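You operate a simulated robot arm through the tools that you are given. There is no shell and no other tool. Be economical: measure what you need, move in short steps, check, and stop when the job is done.

Carry out the task below with a simulated robot arm. There is one attempt and no reset: what you move stays moved.

TASK
Stack the cup labelled "taste" from the top of the long steel table on top of the cup that says "keep".

It is judged by the outcome, as a careful person would: the job done as asked, and still so three seconds after it is handed in. It fails if anything else is knocked over, pushed out of place, dropped, spilled or broken.

THE ROBOT
A 6-joint arm with a two-finger parallel gripper, fixed in place. Base frame: the origin is at the foot of the arm, x ahead of it, y to its left, z up; the work surface is at about z = 0. Lengths are in mm, angles in degrees, forces in N, time in s.
With the tool pointing down near the work surface it reaches from about 180 to 460 mm from the base axis. Its first joint turns from -70.0 to 70.0 degrees. Payload 1.9 kg.
Tool frame: the origin (TCP) lies between the finger pads and is the grasp point; the fingertips stand 23 mm ahead of it; z points along the fingers, y is the line along which they close. The gripper opens to 94 mm. The fingers are 38 mm wide and 10 mm thick; the gripper's body (54 by 96 mm) begins 39 mm behind the TCP.
Orientation is that of the tool frame in the base frame, as a unit quaternion [w, x, y, z]. With the fingers straight down and closing along the base's y, the tool's x points along the base's -x, its y along +y and its z along -z.

THE INTERFACE
- The arm moves only by the tool servo_tool. Its arguments are lists of equal length, an entry for each row: "dp": the shift along the tool's x, y, z in mm, a list of three; "angular": the turn, a rotation vector about the tool's x, y, z in degrees, a list of three; "claw": the gripper command, from -1 (shut) to 1 (fully open), values between in proportion. In form: {"dp": [[tx, ty, tz], ...], "angular": [[wx, wy, wz], ...], "claw": [claw, ...]}. A call has 1 to 12 rows; each row shifts and turns the commanded pose from where the row before left it, along the tool's axes as they then stand. A row lasts 0.2 s, in which the tool goes at most 50 mm and 8.6 degrees; a call with a longer step from one row to the next is refused whole, and so is a gripper value outside its range. A pose out of reach is approached as far as the arm can. The call stops where the force on the tool passes 40 N (or 10 N more than at its start, if that is more) or the arm is blocked; 0.2 s more then pass. The fingers move at their own pace (about 108 mm/s each) and stop on an object; they squeeze with about 44 N. The grip force told is the motor's: it shows also when the fingers shut on nothing. Time passes only in rows, and 0.2 s behind the last, so rows that do not move let the fingers close. It gives the time, the measured TCP pose, the force on the tool (base axes), the opening and the grip force at its end, in the units of the frame above (readings bear some noise), and new pictures: "views" is both (left out), scene, wrist or none.
- Cameras (640 x 400 px; columns grow to the right, rows downward): "scene" is fixed at [32.4, 298.2, 426.9]; the picture's right is [-0.93, -0.38, 0.00], its down [-0.21, 0.51, -0.84] and it looks along [0.31, -0.78, -0.55] (base axes); focal length 315 px, centre (320, 200). "wrist" rides on the gripper at [-39, 0, -44] in the tool frame; the picture's right is [0.00, -1.00, 0.00], its down [0.97, 0.00, -0.24] and it looks along [0.24, 0.00, 0.97] (tool axes); focal length 218 px, centre (320, 200).
- pixel_to_xyz(camera, pixels): there is no depth. For up to 12 entries [column, row, z] of the newest picture of that camera ("zoom" is the newest enlarged one), the place [x, y] in the base frame at which the ray of that pixel passes the height z, good to about 2 mm. No time passes.
- inspect(camera, box): a new picture of the part [left, top, right, bottom] of that camera's present view, enlarged. No time passes.
- hand_in(): hands the job in; it is judged then, once.

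Work in short steps. Measure before you move; look again where a grasp or a placing could have gone wrong, and mend it. You have 60 turns and 120 pictures in all, the two below and enlarged ones among them. Open the gripper and draw the arm clear of the work before you hand the job in, unless the task says otherwise; then end with one line.

The tools are called after "Emit:" as name(argument=value, ...) on one line, values as JSON. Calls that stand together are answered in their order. servo_tool: Moves the arm, as the interface text tells. Its arguments: {"type":"object","properties":{"dp":{"type":"array"},"angular":{"type":"array"},"claw":{"type":"array"},"views":{"type":"string","enum":["both","scene","wrist","none"]}},"required":["dp","angular","claw"]} The other tools are called the same way: pixel_to_xyz (camera, pixels) gives the place at which the rays of pixels pass given heights; inspect (camera, box) takes an enlarged picture of a part of a camera's view; hand_in () hands the job in.

At the start:

```text
clock: 0.0
tcp_pos: [296.9, -68.4, 251.2]
tool_rot: [0.0, -0.001, 1.0, 0.0]
ft_force: [-0.8, 0.0, 0.2]
finger_gap: 94.0
gripper_force: 0.1
```

scene: 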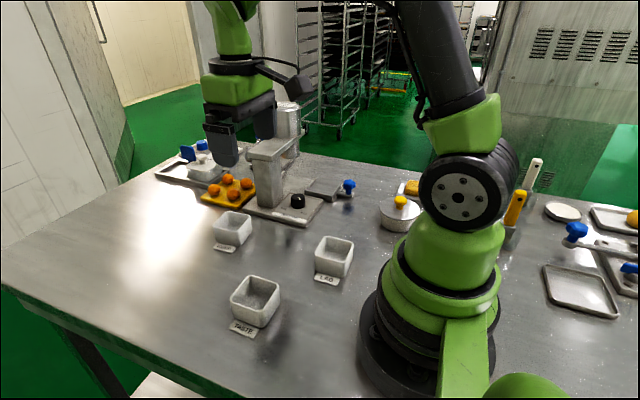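
wrist: 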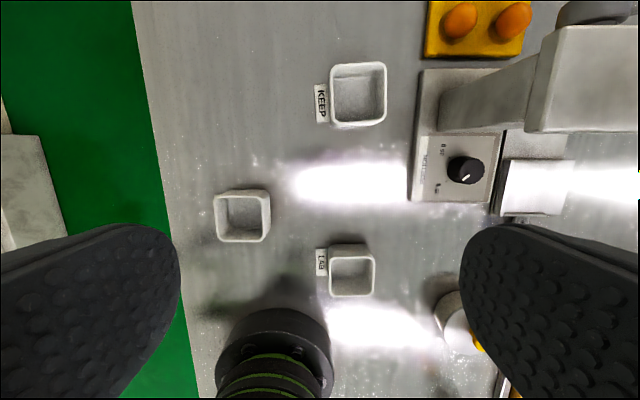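

The three square cups appear at scene (232,227), (333,255) and (255,300). I'll enlarge both views to read the labels and find the edges.

Emit:
inspect(camera="scene", box=[180, 190, 380, 350])

Emit:
inspect(camera="wrist", box=[190, 40, 430, 310])

Emit:
pixel_to_xyz(camera="wrist", pixels=[[214, 197, 40], [268, 190, 40], [270, 236, 40], [217, 241, 40], [330, 65, 40], [385, 62, 40], [387, 120, 40], [334, 127, 40], [330, 249, 40], [375, 295, 40]])

```text
2.50 times, centred on (280, 270) of scene
```

zoom: 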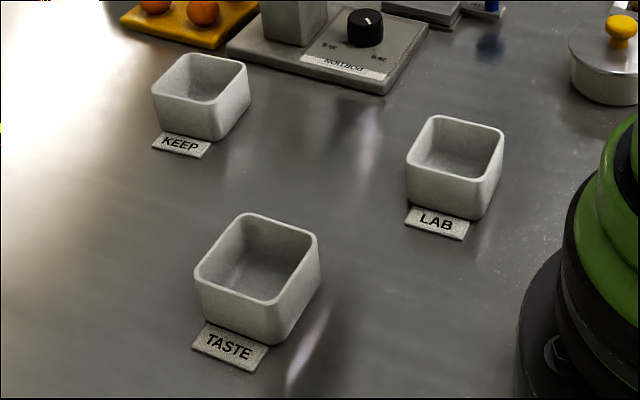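

```text
1.48 times, centred on (310, 175) of wrist
```

zoom: 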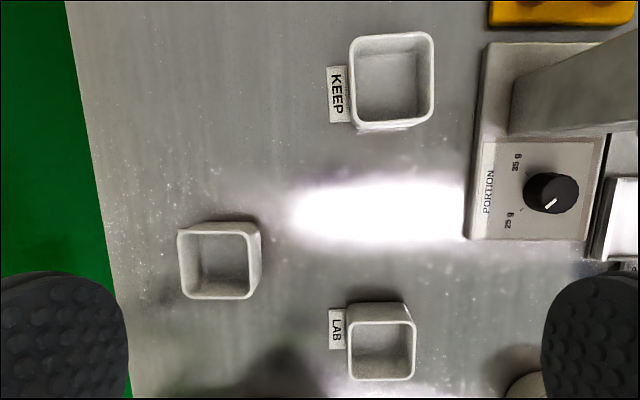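

```text
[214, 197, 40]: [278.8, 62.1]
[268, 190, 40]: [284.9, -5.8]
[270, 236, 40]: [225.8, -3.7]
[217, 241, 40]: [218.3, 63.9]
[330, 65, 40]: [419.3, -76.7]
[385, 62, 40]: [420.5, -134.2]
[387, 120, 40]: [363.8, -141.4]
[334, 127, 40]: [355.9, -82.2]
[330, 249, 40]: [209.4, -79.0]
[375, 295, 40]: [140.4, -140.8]
```

I'll get the rim height by intersecting the rim corners from both cameras at several heights.

Emit:
pixel_to_xyz(camera="scene", pixels=[[229.2, 300.8, 40], [250.8, 275.6, 40], [279.6, 284.8, 40], [258.8, 311.2, 40], [229.2, 300.8, 55], [250.8, 275.6, 55], [279.6, 284.8, 55], [258.8, 311.2, 55], [258, 326.8, 0], [232, 315, 0], [279, 304, 0]])

Emit:
pixel_to_xyz(camera="zoom", pixels=[[178, 229, 40], [248, 224, 40], [251, 298, 40], [182, 299, 40], [178, 229, 55], [248, 224, 55], [251, 298, 55], [182, 299, 55], [350, 38, 45], [432, 35, 45], [432, 120, 45], [352, 123, 45]])

```text
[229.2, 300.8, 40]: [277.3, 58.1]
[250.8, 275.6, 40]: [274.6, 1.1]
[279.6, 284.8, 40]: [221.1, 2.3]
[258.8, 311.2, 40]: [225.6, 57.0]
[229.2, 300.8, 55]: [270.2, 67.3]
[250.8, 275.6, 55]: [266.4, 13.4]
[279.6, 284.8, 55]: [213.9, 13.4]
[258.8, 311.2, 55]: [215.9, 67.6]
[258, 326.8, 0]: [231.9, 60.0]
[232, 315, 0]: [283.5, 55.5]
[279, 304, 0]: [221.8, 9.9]
```

```text
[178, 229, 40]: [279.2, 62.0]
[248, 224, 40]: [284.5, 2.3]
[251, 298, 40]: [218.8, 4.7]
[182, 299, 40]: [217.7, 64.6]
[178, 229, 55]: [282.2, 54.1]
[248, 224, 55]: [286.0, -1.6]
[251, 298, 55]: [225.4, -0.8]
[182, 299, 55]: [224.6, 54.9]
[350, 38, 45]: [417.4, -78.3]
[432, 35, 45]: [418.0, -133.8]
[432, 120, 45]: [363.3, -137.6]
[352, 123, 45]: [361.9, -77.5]
```

TASTE is centred near (250,31) and KEEP near (390,-107). Both are about 57 mm wide with rims at about z 42. I'll turn the gripper to close along x, keeping it clear of the label and the machine column, and put the camera on the +y side.

Emit:
servo_tool(dp=[[0, 0, 0], [0, 0, 0], [0, 0, 0], [0, 0, 0], [0, 0, 0], [0, 0, 0], [0, 0, 0], [0, 0, 0], [0, 0, 0], [0, 0, 0], [0, 0, 0]], angular=[[0, 0, -8.182], [0, 0, -8.182], [0, 0, -8.182], [0, 0, -8.182], [0, 0, -8.182], [0, 0, -8.182], [0, 0, -8.182], [0, 0, -8.182], [0, 0, -8.182], [0, 0, -8.182], [0, 0, -8.182]], claw=[1, 1, 1, 1, 1, 1, 1, 1, 1, 1, 1], views="wrist")

```text
clock: 2.4
tcp_pos: [297.7, -68.2, 250.7]
tool_rot: [-0.001, 0.709, -0.705, 0.0]
ft_force: [0.1, -0.8, 0.2]
finger_gap: 94.0
gripper_force: 0.1
```

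wrist: 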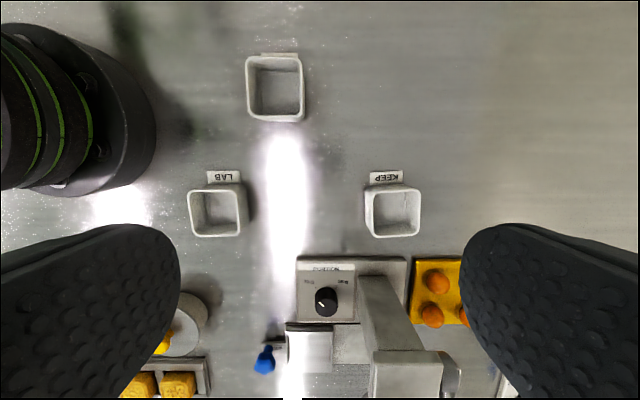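

The tool's x axis now points along base -y and its y axis along base -x. I'll move above TASTE at z≈150.

Emit:
servo_tool(dp=[[-33, 16, 20], [-33, 16, 25], [-33, 16, 25], [0, 0, 30], [0, 0, 0]], angular=[[0, 0, 0], [0, 0, 0], [0, 0, 0], [0, 0, 0], [0, 0, 0]], claw=[1, 1, 1, 1, 1])

```text
clock: 3.6
tcp_pos: [252.0, 31.4, 148.7]
tool_rot: [0.0, 0.707, -0.707, 0.0]
ft_force: [-0.4, -0.1, 0.7]
finger_gap: 93.9
gripper_force: 0.0
```

scene: 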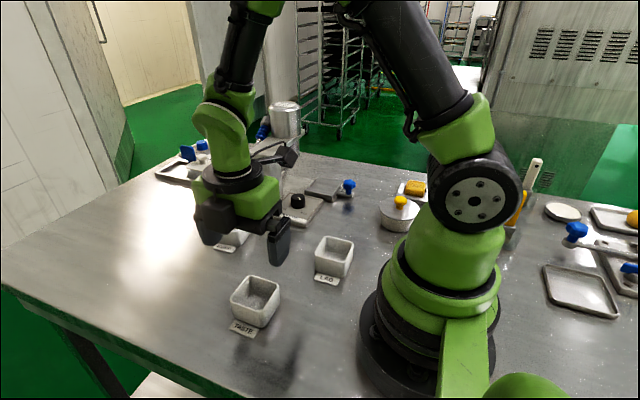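
wrist: 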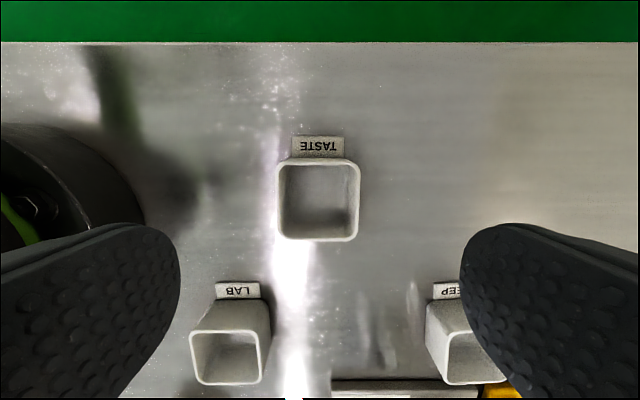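

TASTE's rim spans columns 277–360 and rows 158–241 in the wrist view. I'll measure it at two heights.

Emit:
pixel_to_xyz(camera="wrist", pixels=[[277, 163, 42], [359, 162, 42], [358, 240, 42], [279, 240, 42], [277, 163, 48], [359, 162, 48], [358, 240, 48], [279, 240, 48]])

Emit:
inspect(camera="wrist", box=[240, 120, 400, 260])

```text
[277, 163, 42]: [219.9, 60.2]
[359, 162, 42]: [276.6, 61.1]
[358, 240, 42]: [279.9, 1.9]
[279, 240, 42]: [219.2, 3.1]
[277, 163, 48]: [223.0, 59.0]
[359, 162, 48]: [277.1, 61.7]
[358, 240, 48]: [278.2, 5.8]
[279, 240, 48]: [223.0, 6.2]
```

```text
2.86 times, centred on (320, 190) of wrist
```

zoom: 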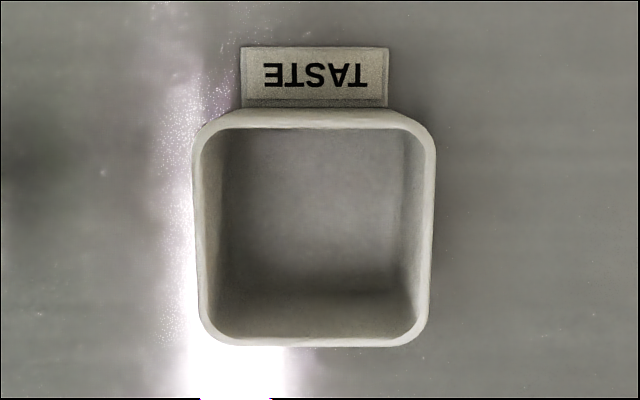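

The cup's centre is about (249.5, 32). I'll descend to TCP z≈36, which puts the fingertips at 13 mm, above the label.

Emit:
servo_tool(dp=[[-0.5, 2, 30], [0, 0, 30], [0, 0, 25], [0, 0, 15], [0, 0, 12], [0, 0, 0]], angular=[[0, 0, 0], [0, 0, 0], [0, 0, 0], [0, 0, 0], [0, 0, 0], [0, 0, 0]], claw=[1, 1, 1, 1, 1, 1])

```text
clock: 5.0
tcp_pos: [246.8, 32.4, 38.4]
tool_rot: [0.0, -0.707, 0.707, -0.001]
ft_force: [-0.1, 0.4, -0.1]
finger_gap: 93.9
gripper_force: 0.0
```

scene: 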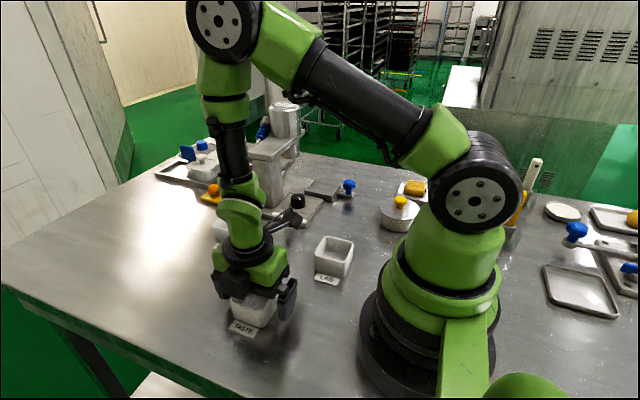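
wrist: 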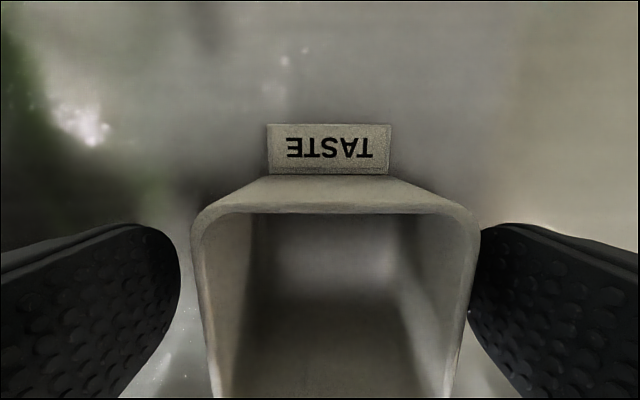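

The rim centre is about 16 px right of the image centre, which is about 3 mm toward +x. I'll shift by that and close.

Emit:
servo_tool(dp=[[0, -3, 2], [0, 0, 0], [0, 0, 0], [0, 0, 0], [0, 0, 0]], angular=[[0, 0, 0], [0, 0, 0], [0, 0, 0], [0, 0, 0], [0, 0, 0]], claw=[1, 1, -1, -1, -1])

```text
clock: 6.2
tcp_pos: [250.4, 31.1, 36.0]
tool_rot: [0.0, 0.707, -0.707, 0.001]
ft_force: [0.9, -0.4, -0.8]
finger_gap: 59.1
gripper_force: 44.4
```

scene: 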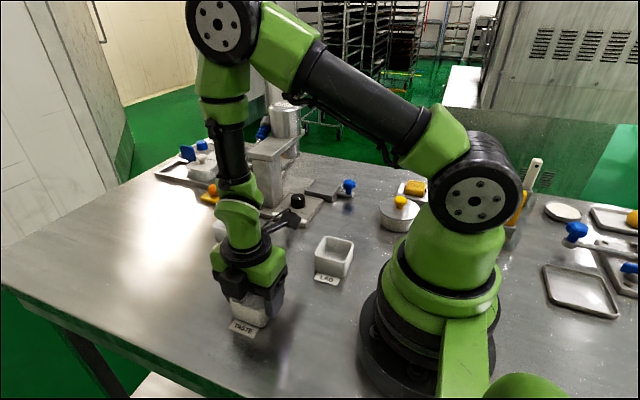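
wrist: 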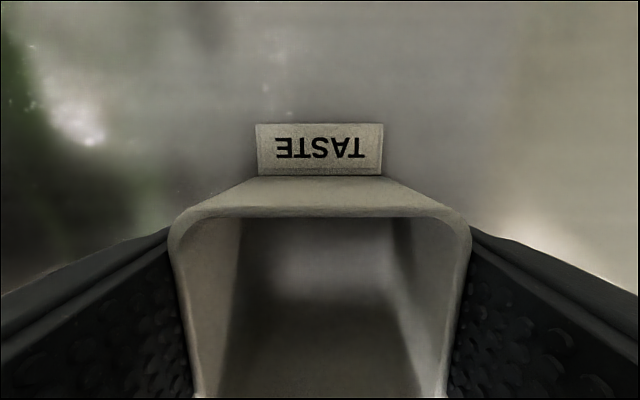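

The cup is gripped at 59.1 mm. I'll lift straight up and check it.

Emit:
servo_tool(dp=[[0, 0, -15], [0, 0, -25], [0, 0, -35], [0, 0, -40], [0, 0, -10], [0, 0, 0]], angular=[[0, 0, 0], [0, 0, 0], [0, 0, 0], [0, 0, 0], [0, 0, 0], [0, 0, 0]], claw=[-1, -1, -1, -1, -1, -1])

```text
clock: 7.6
tcp_pos: [252.7, 33.9, 163.4]
tool_rot: [0.001, -0.707, 0.707, 0.0]
ft_force: [-0.6, 0.1, -0.9]
finger_gap: 58.8
gripper_force: 44.1
```

scene: 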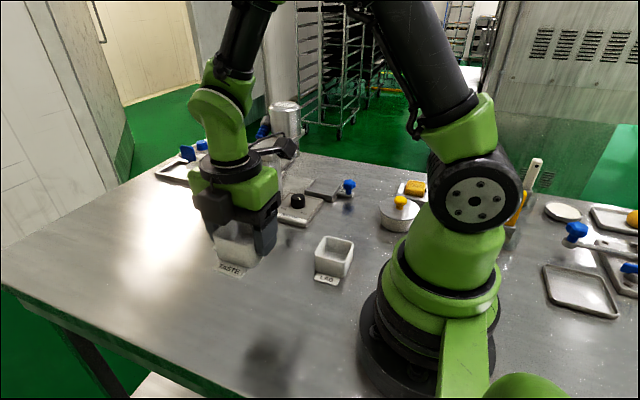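
wrist: 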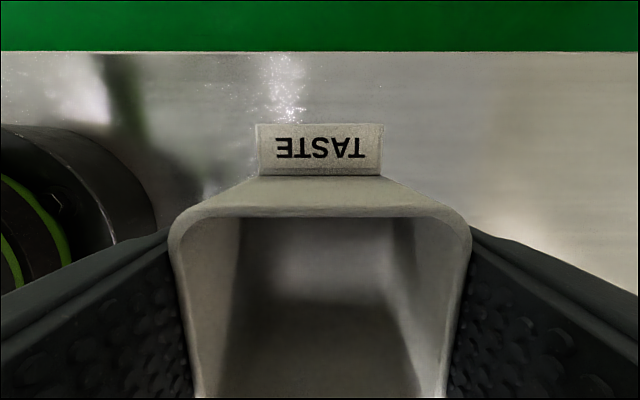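

The label is part of the cup, and the grip holds. I'll enlarge the scene view to check how much the cup's walls taper.

Emit:
inspect(camera="scene", box=[190, 190, 290, 290])

Emit:
inspect(camera="scene", box=[300, 225, 370, 295])

```text
4.00 times, centred on (240, 240) of scene
```

zoom: 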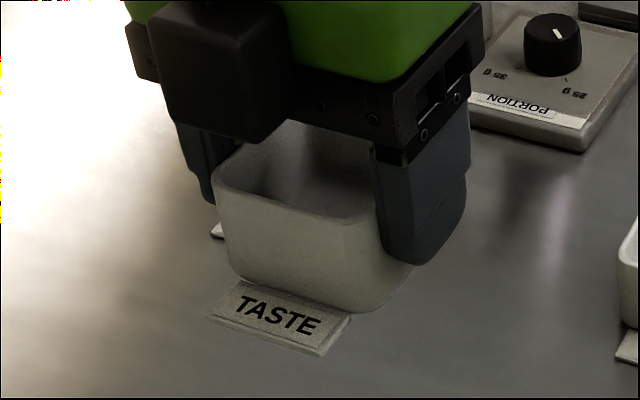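

```text
5.71 times, centred on (335, 260) of scene
```

zoom: 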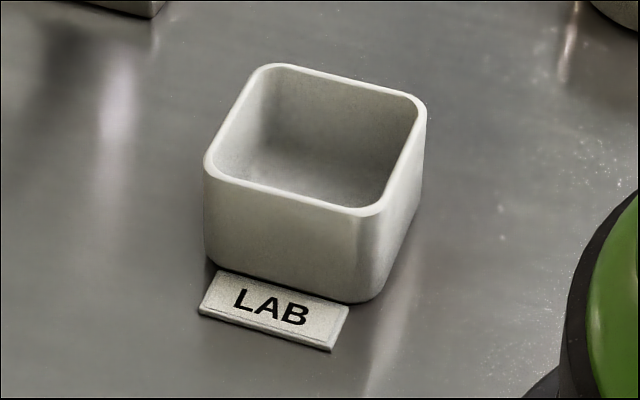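

The walls are nearly vertical with a flat base, so the cup should sit on the rim. I'll lift to z≈245 and move to about (375,-145), where the wrist camera can see KEEP ahead of the held cup.

Emit:
servo_tool(dp=[[0, 0, -40], [0, 0, -40], [30, -20, 0], [36, -25, 0], [36, -25, 0], [36, -25, 0], [36, -25, 0], [0, 0, 0], [0, 0, 0]], angular=[[0, 0, 0], [0, 0, 0], [0, 0, 0], [0, 0, 0], [0, 0, 0], [0, 0, 0], [0, 0, 0], [0, 0, 0], [0, 0, 0]], claw=[-1, -1, -1, -1, -1, -1, -1, -1, -1])

```text
clock: 9.6
tcp_pos: [370.0, -140.3, 242.3]
tool_rot: [0.001, -0.707, 0.707, -0.001]
ft_force: [-0.2, 0.7, -1.1]
finger_gap: 59.2
gripper_force: 44.4
```

scene: 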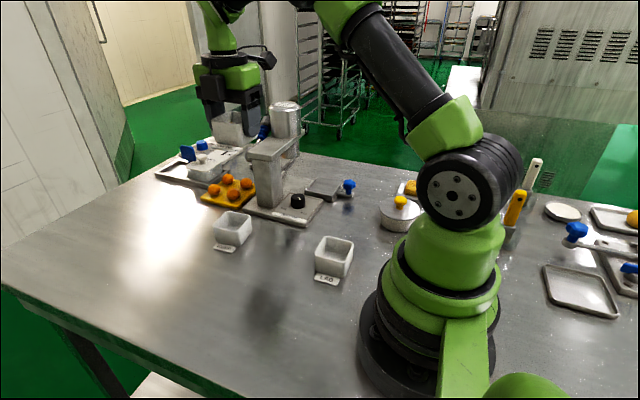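
wrist: 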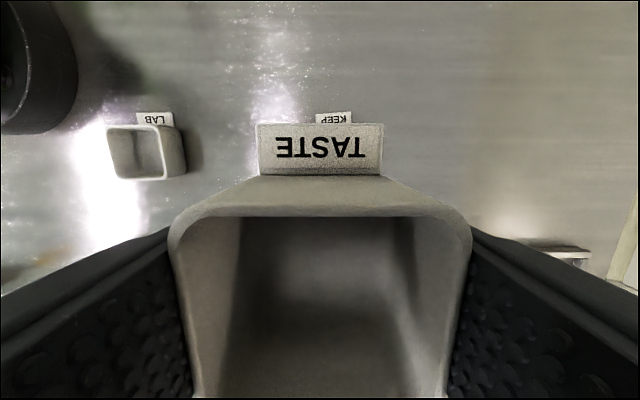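

KEEP is hidden behind the held cup in the wrist view. I'll shift 75 mm toward -x so it shows to the right, and enlarge the scene view too.

Emit:
servo_tool(dp=[[0, 25, 0], [0, 25, 0], [0, 25, 0], [0, 0, 0], [0, 0, 0]], angular=[[0, 0, 0], [0, 0, 0], [0, 0, 0], [0, 0, 0], [0, 0, 0]], claw=[-1, -1, -1, -1, -1], views="wrist")

Emit:
inspect(camera="scene", box=[200, 200, 264, 264])

```text
clock: 10.8
tcp_pos: [295.1, -141.9, 242.2]
tool_rot: [0.001, -0.707, 0.707, -0.001]
ft_force: [0.2, 0.1, -0.2]
finger_gap: 58.9
gripper_force: 44.0
```

wrist: 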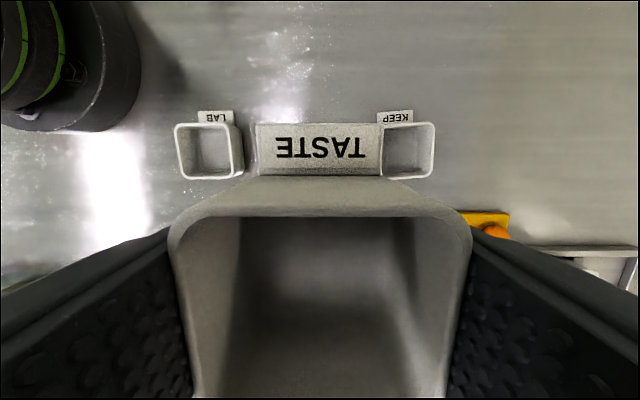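

```text
6.25 times, centred on (232, 232) of scene
```

zoom: 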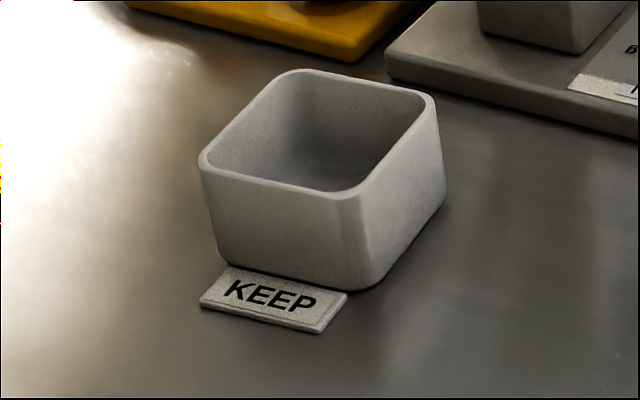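

I'll measure KEEP's mid-edges in both views at the rim height.

Emit:
pixel_to_xyz(camera="zoom", pixels=[[277, 184, 42], [366, 82, 42], [243, 114, 42], [404, 153, 42], [277, 184, 46], [366, 82, 46], [243, 114, 46], [404, 153, 46]])

Emit:
inspect(camera="wrist", box=[370, 100, 450, 190])

```text
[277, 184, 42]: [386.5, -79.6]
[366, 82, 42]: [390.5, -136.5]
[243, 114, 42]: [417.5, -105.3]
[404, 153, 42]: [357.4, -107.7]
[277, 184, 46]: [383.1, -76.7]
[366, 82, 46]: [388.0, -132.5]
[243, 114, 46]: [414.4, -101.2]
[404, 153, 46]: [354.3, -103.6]
```

```text
4.44 times, centred on (410, 145) of wrist
```

zoom: 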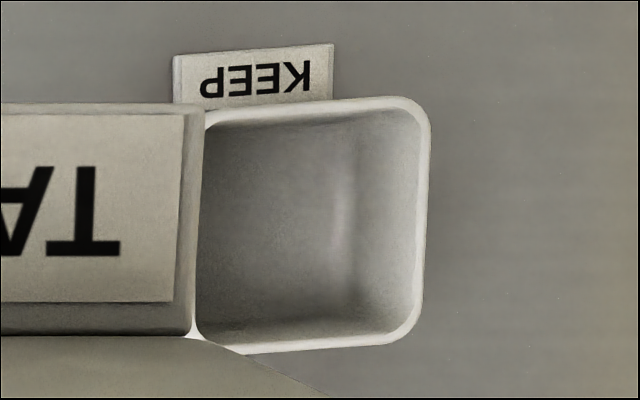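

KEEP is turned about +4° about base z. I'll measure its edges in the enlarged wrist view.

Emit:
pixel_to_xyz(camera="zoom", pixels=[[428, 220, 42], [315, 104, 42], [315, 348, 42], [428, 220, 46], [315, 104, 46], [315, 348, 46]])

Emit:
pixel_to_xyz(camera="wrist", pixels=[[380, 150, 42]])

```text
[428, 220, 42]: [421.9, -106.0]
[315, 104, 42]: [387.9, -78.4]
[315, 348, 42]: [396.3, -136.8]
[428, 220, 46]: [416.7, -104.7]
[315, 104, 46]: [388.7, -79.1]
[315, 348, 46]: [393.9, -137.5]
```

```text
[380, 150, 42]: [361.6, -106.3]
```

KEEP's centre is about (389,-107.7). I'll move above it, turn +4° and descend to z≈110, leaving roughly 30 mm of clearance.

Emit:
servo_tool(dp=[[-11, -31, 0], [-11, -31, 0], [-12, -32, 0], [0, 0, 0], [0, 0, 40], [0, 0, 40], [0, 0, 35], [0, 0, 17], [0, 0, 0], [0, 0, 0]], angular=[[0, 0, 0], [0, 0, 0], [0, 0, 0], [0, 0, -4], [0, 0, 0], [0, 0, 0], [0, 0, 0], [0, 0, 0], [0, 0, 0], [0, 0, 0]], claw=[-1, -1, -1, -1, -1, -1, -1, -1, -1, -1])

```text
clock: 13.0
tcp_pos: [389.1, -106.7, 109.8]
tool_rot: [-0.001, 0.731, -0.682, 0.001]
ft_force: [-0.4, 0.3, 0.2]
finger_gap: 58.8
gripper_force: 44.3
```

scene: 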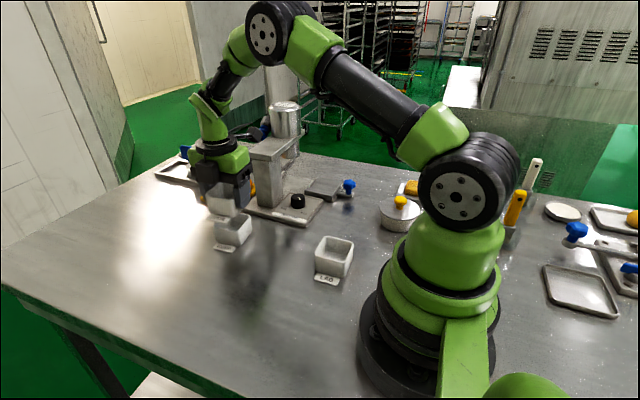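
wrist: 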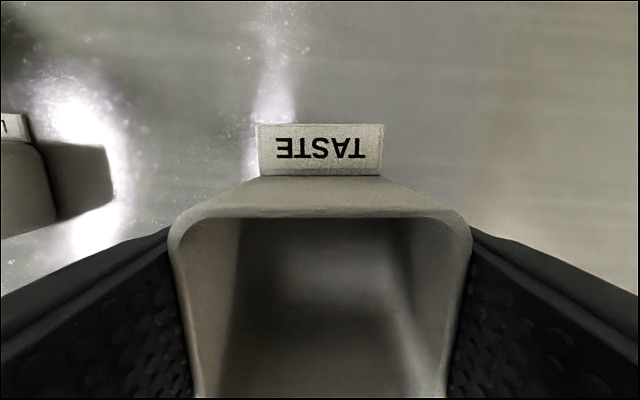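

The pose reads (389.1,-106.7,109.8). I'll enlarge the scene view to check alignment above KEEP.

Emit:
inspect(camera="scene", box=[190, 170, 270, 260])

```text
4.44 times, centred on (230, 215) of scene
```

zoom: 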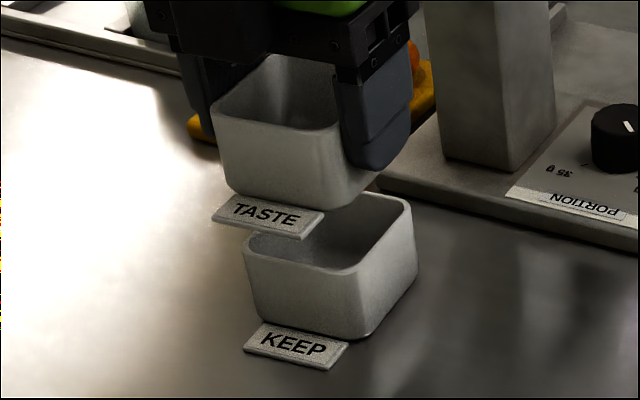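

Sideways alignment looks right. I'll check depth using the label centres, with KEEP at z≈5 and TASTE at z≈79.

Emit:
pixel_to_xyz(camera="zoom", pixels=[[295, 346, 5], [267, 217, 79], [243, 355, 5], [210, 219, 79], [348, 345, 5], [325, 211, 79]])

```text
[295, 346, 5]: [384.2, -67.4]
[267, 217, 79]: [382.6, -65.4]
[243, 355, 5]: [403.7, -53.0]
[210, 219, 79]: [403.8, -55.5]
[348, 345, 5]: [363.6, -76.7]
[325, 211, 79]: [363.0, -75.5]
```

The labels line up within about 2 mm. I'll lower to z≈84 and watch the force.

Emit:
servo_tool(dp=[[0.5, 0, 12], [0, 0, 8], [0, 0, 5], [0, 0, 0], [0, 0, 0]], angular=[[0, 0, 0], [0, 0, 0], [0, 0, 0], [0, 0, 0], [0, 0, 0]], claw=[-1, -1, -1, -1, -1], views="scene")

Emit:
inspect(camera="scene", box=[190, 170, 270, 260])

```text
clock: 14.2
tcp_pos: [389.6, -108.1, 85.9]
tool_rot: [0.0, 0.732, -0.681, 0.0]
ft_force: [0.0, 1.0, -0.9]
finger_gap: 58.8
gripper_force: 44.0
```

scene: 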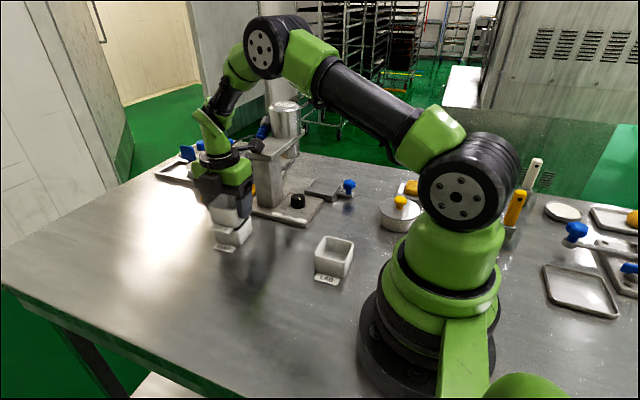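

```text
4.44 times, centred on (230, 215) of scene
```

zoom: 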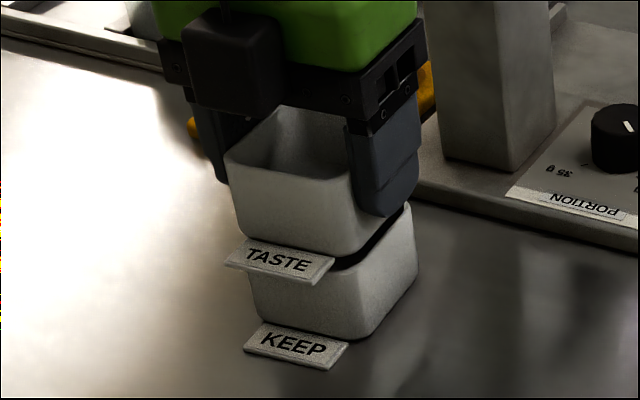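

TASTE is just above KEEP's rim with no contact yet. I'll lower in fine steps to touch.

Emit:
servo_tool(dp=[[0, 0, 1.5], [0, 0, 1.5], [0, 0, 1], [0, 0, 0]], angular=[[0, 0, 0], [0, 0, 0], [0, 0, 0], [0, 0, 0]], claw=[-1, -1, -1, -1], views="none")

```text
clock: 15.0
tcp_pos: [390.8, -107.3, 84.1]
tool_rot: [-0.001, 0.729, -0.684, 0.002]
ft_force: [-3.1, 2.8, 5.2]
finger_gap: 59.0
gripper_force: 44.0
stopped in row 3: the force on the tool passed its limit (the readings are from after the stop); the commanded pose is now the measured one
```

Contact came at about z 83–84. I'll look before releasing.

Emit:
inspect(camera="scene", box=[190, 170, 270, 260])

Emit:
servo_tool(dp=[[0, 0, 0], [0, 0, 0]], angular=[[0, 0, 0], [0, 0, 0]], claw=[-1, -1], views="none")

```text
4.44 times, centred on (230, 215) of scene
```

zoom: 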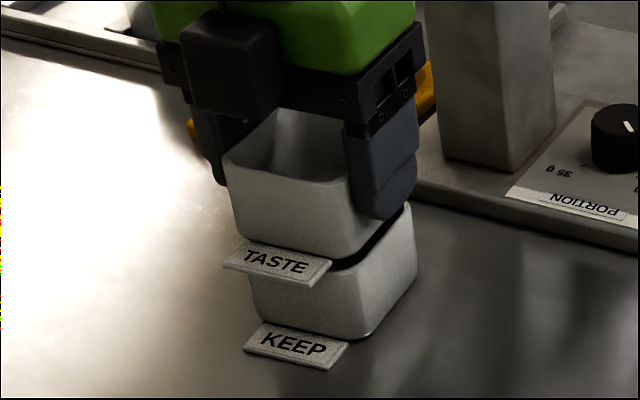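

```text
clock: 15.6
tcp_pos: [390.6, -108.5, 84.4]
tool_rot: [-0.002, 0.729, -0.684, 0.003]
ft_force: [-4.1, 5.4, 7.6]
finger_gap: 59.0
gripper_force: 44.8
```

I'll check the label corners for any remaining offset; TASTE's label top is now near z≈53.

Emit:
pixel_to_xyz(camera="zoom", pixels=[[295, 346, 5], [277, 264, 53], [243, 355, 5], [222, 266, 53], [348, 345, 5], [332, 261, 53], [328, 369, 2], [310, 287, 50]])

Emit:
inspect(camera="scene", box=[212, 200, 260, 250])

```text
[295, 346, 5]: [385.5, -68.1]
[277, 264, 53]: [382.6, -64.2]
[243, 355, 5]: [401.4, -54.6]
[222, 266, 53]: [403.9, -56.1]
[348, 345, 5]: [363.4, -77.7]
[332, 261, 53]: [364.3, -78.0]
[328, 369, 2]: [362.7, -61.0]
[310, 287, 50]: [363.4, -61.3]
```

```text
8.00 times, centred on (236, 225) of scene
```

zoom: 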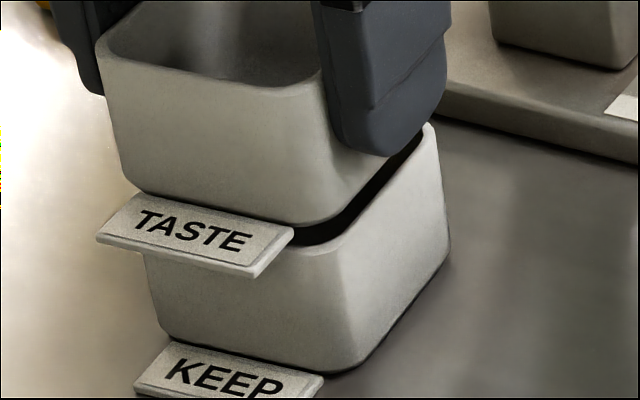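

A gap remains on the -x side, and the side force (+y) hints at possible contact with the machine. I'll look at the whole gripper and column area.

Emit:
inspect(camera="scene", box=[180, 90, 330, 240])

Emit:
inspect(camera="wrist", box=[0, 0, 640, 400])

```text
2.67 times, centred on (255, 165) of scene
```

zoom: 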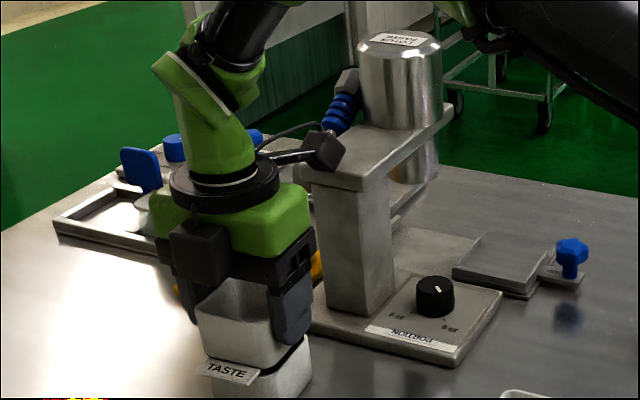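

```text
1.00 times, centred on (320, 200) of wrist
```

zoom: 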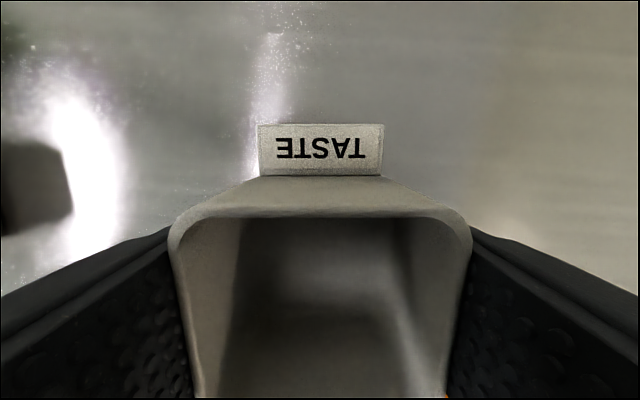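

A black box on the gripper's -y side is resting on the machine's platform, so that caused the force and the cups aren't touching yet. I'll lift off and re-grasp TASTE about 11 mm higher so the box clears. First I'll go back above the free spot at (250,31).

Emit:
servo_tool(dp=[[0, 0, -15], [0, 0, -30], [0, 0, -40], [0, 0, -25], [-20, 20, 0], [-30, 30, 0], [-30, 30, 0], [-30, 30, 0], [-29.5, 30, 0], [0, 0, 0], [0, 0, 0]], angular=[[0, 0, 0], [0, 0, 0], [0, 0, 0], [0, 0, 4], [0, 0, 0], [0, 0, 0], [0, 0, 0], [0, 0, 0], [0, 0, 0], [0, 0, 0], [0, 0, 0]], claw=[-1, -1, -1, -1, -1, -1, -1, -1, -1, -1, -1])

```text
clock: 18.0
tcp_pos: [250.1, 32.6, 194.7]
tool_rot: [0.002, -0.704, 0.71, -0.002]
ft_force: [0.0, -0.3, -0.1]
finger_gap: 58.8
gripper_force: 44.1
```

scene: 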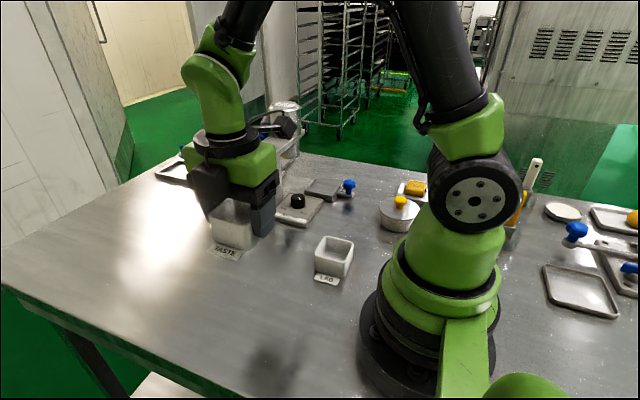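
wrist: 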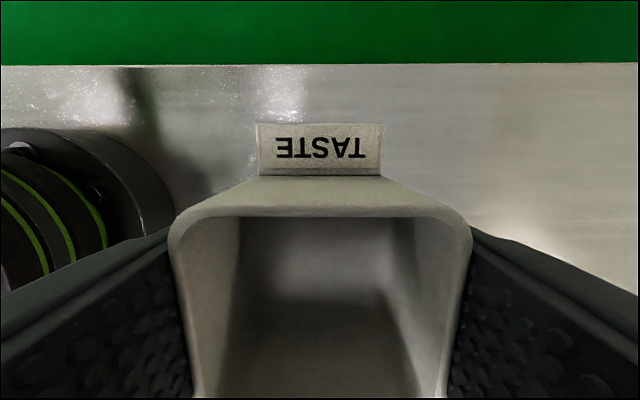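

The tool is tilted about 0.3°, which I'll correct while descending to z≈41. Then I'll approach the table finely.

Emit:
servo_tool(dp=[[0, 0, 0], [0, 0, 40], [0, 0, 40], [0, 0, 40], [0, 0, 23], [0, 0, 11], [0, 0, 0], [0, 0, 0]], angular=[[-0.33, 0, 0], [0, 0, 0], [0, 0, 0], [0, 0, 0], [0, 0, 0], [0, 0, 0], [0, 0, 0], [0, 0, 0]], claw=[-1, -1, -1, -1, -1, -1, -1, -1], views="scene")

```text
clock: 19.8
tcp_pos: [252.1, 33.3, 38.4]
tool_rot: [-0.001, -0.705, 0.709, 0.0]
ft_force: [0.6, -0.1, -0.7]
finger_gap: 59.0
gripper_force: 44.1
```

scene: 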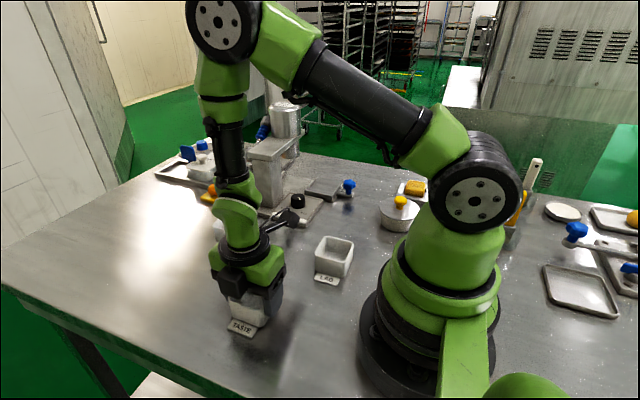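

There's no contact yet, so I'll lower in 1 mm steps until touch.

Emit:
servo_tool(dp=[[0, 0, 1], [0, 0, 1], [0, 0, 1], [0, 0, 1], [0, 0, 0.7]], angular=[[0, 0, 0], [0, 0, 0], [0, 0, 0], [0, 0, 0], [0, 0, 0]], claw=[-1, -1, -1, -1, -1], views="none")

```text
clock: 21.0
tcp_pos: [252.5, 32.4, 34.9]
tool_rot: [0.0, -0.705, 0.709, 0.0]
ft_force: [-3.2, -1.2, 36.8]
finger_gap: 58.8
gripper_force: 43.6
```

The cup is on the table (36.8 N upward). I'll ease up slightly, open, rise about 11 mm and close again.

Emit:
servo_tool(dp=[[0, 0, -0.8], [0, 0, 0], [0, 0, 0], [0, 0, -6], [0, 0, -5], [0, 0, 0], [0, 0, 0], [0, 0, 0], [0, 0, 0]], angular=[[0, 0, 0], [0, 0, 0], [0, 0, 0], [0, 0, 0], [0, 0, 0], [0, 0, 0], [0, 0, 0], [0, 0, 0], [0, 0, 0]], claw=[-1, 0.8, 0.8, 0.8, 0.8, 0.8, -1, -1, -1])

```text
clock: 23.0
tcp_pos: [251.2, 33.2, 46.0]
tool_rot: [0.0, -0.705, 0.709, 0.001]
ft_force: [-0.2, 0.3, 0.3]
finger_gap: 58.8
gripper_force: 44.6
```

scene: 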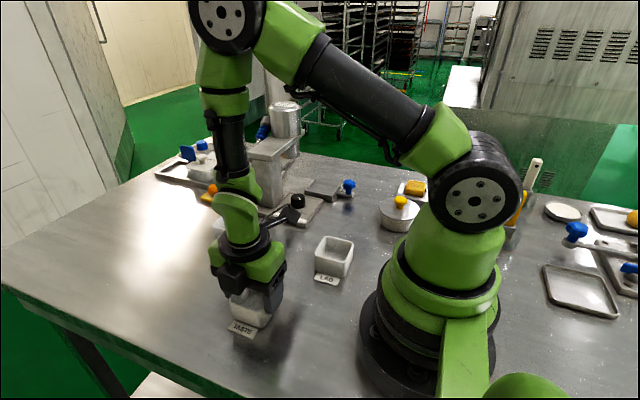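
wrist: 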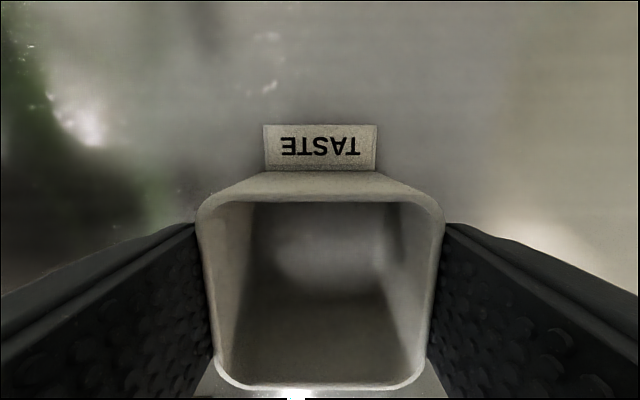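

It's re-gripped with the TCP 46 mm above the cup base. I'll lift and move back above KEEP.

Emit:
servo_tool(dp=[[0, 0, -20], [0, 0, -40], [0, 0, -45], [0, 0, -45], [21, -18, 0], [30, -30, 0], [30, -30, 0], [30, -30, 0], [30, -30, 0], [0, 0, 0], [0, 0, 0]], angular=[[0, 0, 0], [0, 0, 0], [0, 0, 0], [0, 0, 0], [0, 0, 0], [0, 0, 0], [0, 0, 0], [0, 0, 0], [0, 0, -4], [0, 0, 0], [0, 0, 0]], claw=[-1, -1, -1, -1, -1, -1, -1, -1, -1, -1, -1], views="scene")

```text
clock: 25.4
tcp_pos: [388.5, -105.9, 192.0]
tool_rot: [0.001, 0.73, -0.683, -0.001]
ft_force: [0.0, -0.5, -0.6]
finger_gap: 59.1
gripper_force: 44.0
```

scene: 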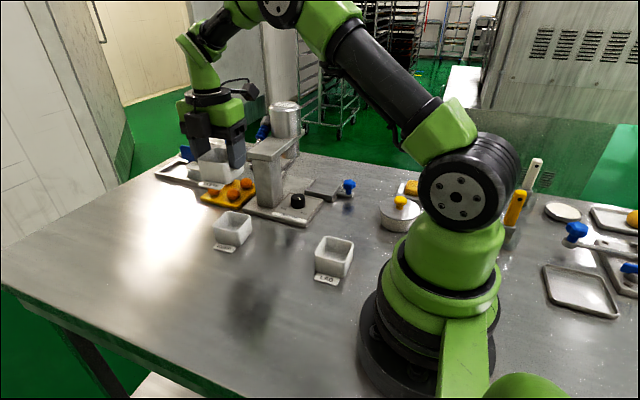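

KEEP hasn't moved. I'll descend to z≈97.

Emit:
servo_tool(dp=[[1.5, -0.5, 30], [0, 0, 35], [0, 0, 20], [0, 0, 10], [0, 0, 0], [0, 0, 0]], angular=[[0, 0, 0], [0, 0, 0], [0, 0, 0], [0, 0, 0], [0, 0, 0], [0, 0, 0]], claw=[-1, -1, -1, -1, -1, -1], views="none")

Emit:
inspect(camera="scene", box=[180, 110, 300, 250])

Emit:
inspect(camera="scene", box=[190, 170, 270, 260])

```text
clock: 26.8
tcp_pos: [389.4, -111.2, 100.2]
tool_rot: [0.0, 0.729, -0.685, 0.0]
ft_force: [-0.8, -0.3, -0.4]
finger_gap: 59.1
gripper_force: 44.0
```

```text
2.86 times, centred on (240, 180) of scene
```

zoom: 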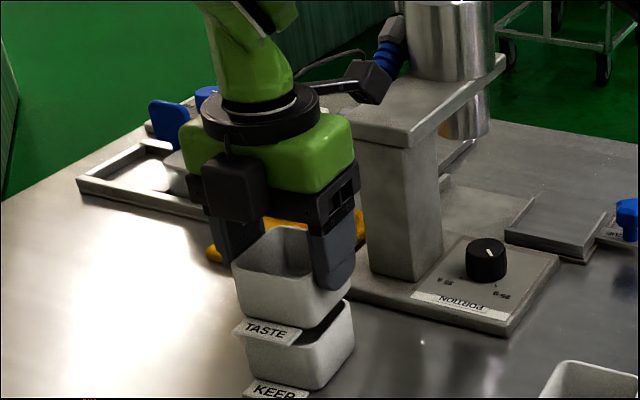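

```text
4.44 times, centred on (230, 215) of scene
```

zoom: 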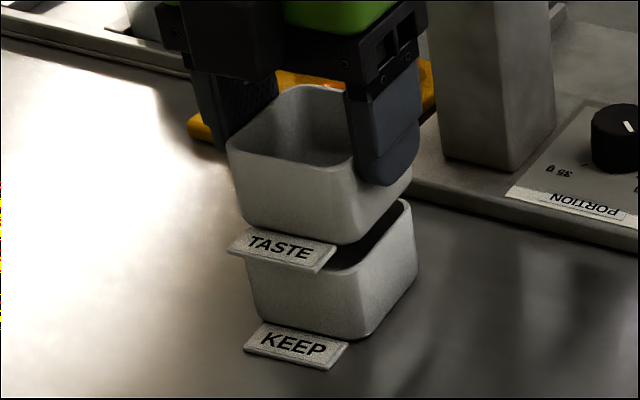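

The measured y is -111, so I'll check the label alignment again (TASTE's label top is near z≈59).

Emit:
pixel_to_xyz(camera="zoom", pixels=[[243, 355, 5], [227, 252, 59], [348, 345, 5], [337, 246, 59], [328, 369, 2], [316, 274, 56], [263, 322, 5], [247, 228, 59]])

Emit:
servo_tool(dp=[[0, 0, 0]], angular=[[0, 0, 0]], claw=[-1], views="none")

```text
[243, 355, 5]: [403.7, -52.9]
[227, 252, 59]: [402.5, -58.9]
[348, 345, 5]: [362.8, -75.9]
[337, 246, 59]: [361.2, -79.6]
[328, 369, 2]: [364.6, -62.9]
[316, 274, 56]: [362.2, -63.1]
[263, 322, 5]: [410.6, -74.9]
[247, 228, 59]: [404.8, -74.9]
```

```text
clock: 27.2
tcp_pos: [388.5, -110.6, 100.9]
tool_rot: [0.001, 0.73, -0.684, 0.0]
ft_force: [-0.2, 0.1, -0.1]
finger_gap: 58.9
gripper_force: 43.3
```

TASTE sits about 2.5 mm too far in -y and 1 mm in -x. I'll correct that and descend to z≈92.

Emit:
servo_tool(dp=[[-2.7, -1, 0], [0, 0, 5], [0, 0, 3], [0, 0, 0], [0, 0, 0]], angular=[[0, 0, 0], [0, 0, 0], [0, 0, 0], [0, 0, 0], [0, 0, 0]], claw=[-1, -1, -1, -1, -1], views="none")

Emit:
inspect(camera="scene", box=[205, 200, 261, 256])

```text
clock: 28.4
tcp_pos: [388.8, -108.1, 91.8]
tool_rot: [0.0, 0.729, -0.684, 0.0]
ft_force: [-0.6, 0.1, 0.4]
finger_gap: 59.0
gripper_force: 43.9
```

```text
7.14 times, centred on (233, 228) of scene
```

zoom: 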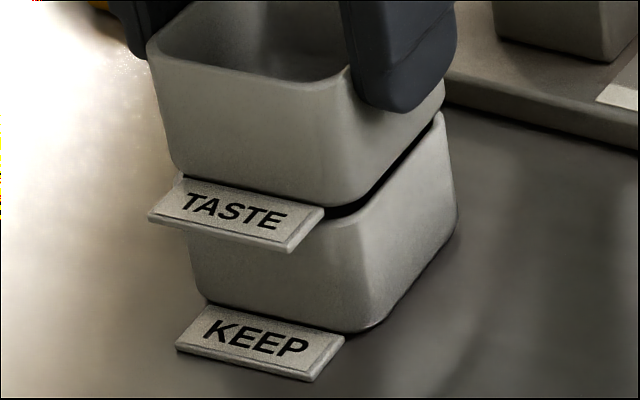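

The gap is nearly closed and the alignment looks good. I'll lower in 1 mm steps to contact.

Emit:
servo_tool(dp=[[0, 0, 1], [0, 0, 1], [0, 0, 0.8], [0, 0, 0.8], [0, 0, 0]], angular=[[0, 0, 0], [0, 0, 0], [0, 0, 0], [0, 0, 0], [0, 0, 0]], claw=[-1, -1, -1, -1, -1], views="none")

Emit:
inspect(camera="scene", box=[205, 200, 261, 256])

Emit:
inspect(camera="scene", box=[220, 110, 330, 180])

```text
clock: 29.6
tcp_pos: [388.3, -107.3, 87.8]
tool_rot: [0.0, 0.729, -0.685, -0.001]
ft_force: [-0.2, 0.5, 0.5]
finger_gap: 59.0
gripper_force: 44.2
```

```text
7.14 times, centred on (233, 228) of scene
```

zoom: 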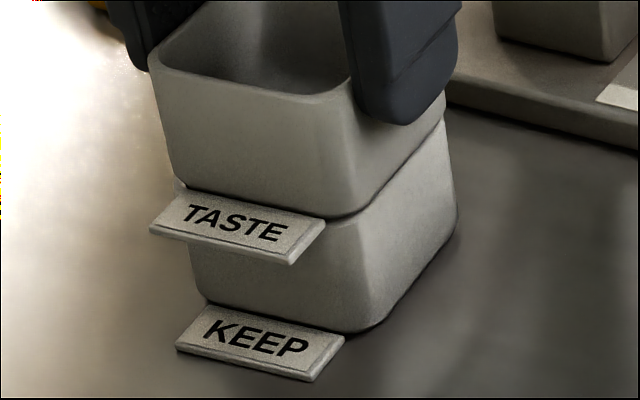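

```text
5.71 times, centred on (275, 145) of scene
```

zoom: 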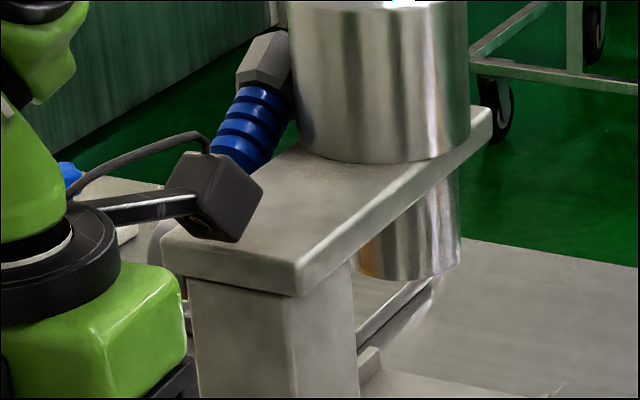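

It's almost seated and the box still clears the platform. I'll lower a little more.

Emit:
servo_tool(dp=[[0, 0, 0.6], [0, 0, 0.6], [0, 0, 0]], angular=[[0, 0, 0], [0, 0, 0], [0, 0, 0]], claw=[-1, -1, -1], views="none")

Emit:
inspect(camera="scene", box=[205, 200, 261, 256])

```text
clock: 30.4
tcp_pos: [389.1, -108.8, 87.6]
tool_rot: [-0.001, 0.729, -0.685, 0.0]
ft_force: [-2.2, -0.1, 7.6]
finger_gap: 59.2
gripper_force: 43.6
```

```text
7.14 times, centred on (233, 228) of scene
```

zoom: 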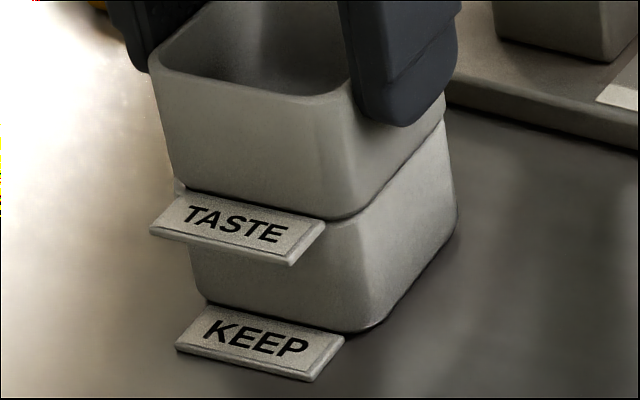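

TASTE is seated on KEEP with 7.6 N and no gap. I'll open, wait, then rise slowly.

Emit:
servo_tool(dp=[[0, 0, 0], [0, 0, 0], [0, 0, 0], [0, 0, -5], [0, 0, -15], [0, 0, -25], [0, 0, -40], [0, 0, -40], [0, 0, 0]], angular=[[0, 0, 0], [0, 0, 0], [0, 0, 0], [0, 0, 0], [0, 0, 0], [0, 0, 0], [0, 0, 0], [0, 0, 0], [0, 0, 0]], claw=[0.7, 0.7, 0.7, 0.7, 0.7, 0.7, 0.7, 0.7, 0.7])

Emit:
inspect(camera="scene", box=[190, 150, 300, 260])

```text
clock: 32.4
tcp_pos: [388.1, -107.5, 213.0]
tool_rot: [0.001, 0.73, -0.683, 0.0]
ft_force: [-1.6, 0.9, 0.3]
finger_gap: 79.8
gripper_force: 0.0
```

scene: 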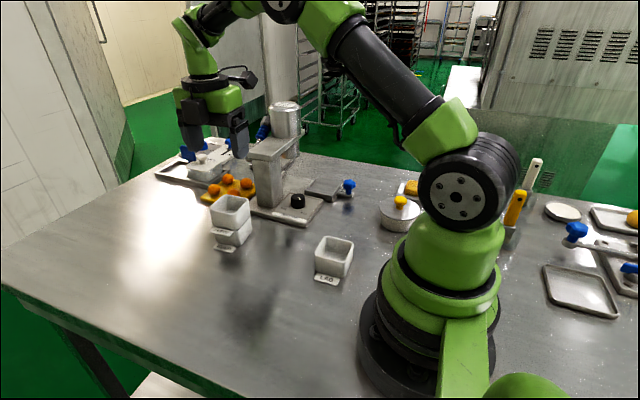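
wrist: 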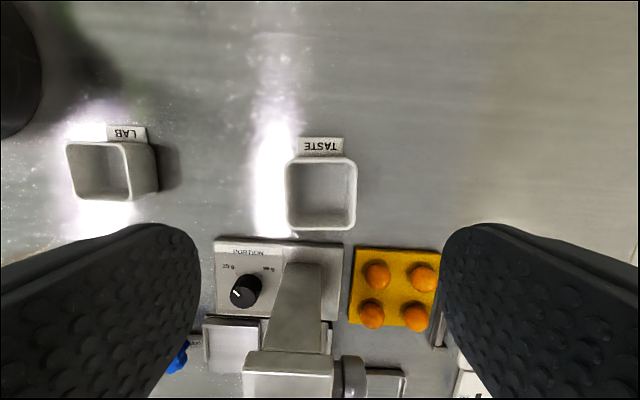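

```text
3.64 times, centred on (245, 205) of scene
```

zoom: 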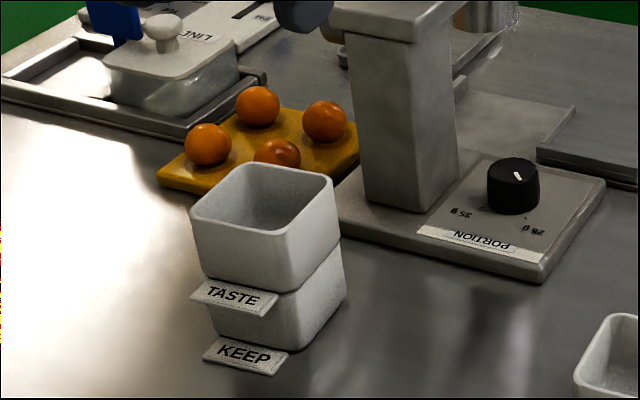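

TASTE stands squarely on KEEP, and everything else is in place. I'll draw the arm well clear and recheck.

Emit:
servo_tool(dp=[[-25, 25, -10], [-30, 30, 0], [-30, 30, 0], [0, 0, 0], [0, 0, 0], [0, 0, 0]], angular=[[0, 0, 0], [0, 0, 0], [0, 0, 0], [0, 0, 0], [0, 0, 0], [0, 0, 0]], claw=[0.7, 0.7, 0.7, 0.7, 0.7, 0.7], views="scene")

```text
clock: 33.8
tcp_pos: [299.2, -29.9, 221.5]
tool_rot: [0.0, 0.729, -0.685, 0.0]
ft_force: [0.2, -0.4, 0.6]
finger_gap: 79.6
gripper_force: 0.0
```

scene: 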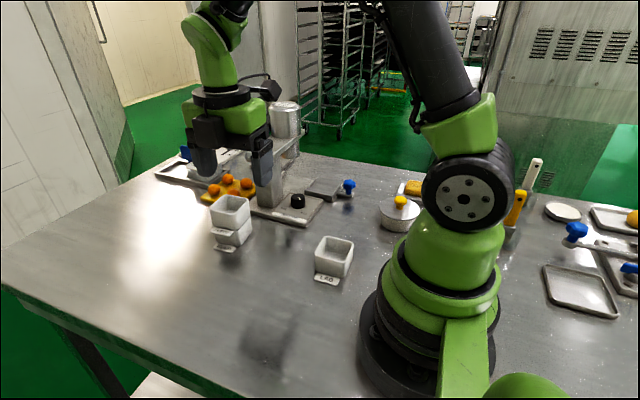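

The stack is stable and the arm is clear, so I'm handing in.

Emit:
hand_in()

```text
The job is handed in.
```

The "taste" cup is stacked on top of the "keep" cup and standing steady, with the arm clear; on the first try the gripper lightly touched the portioning machine, and nothing appears to have moved.
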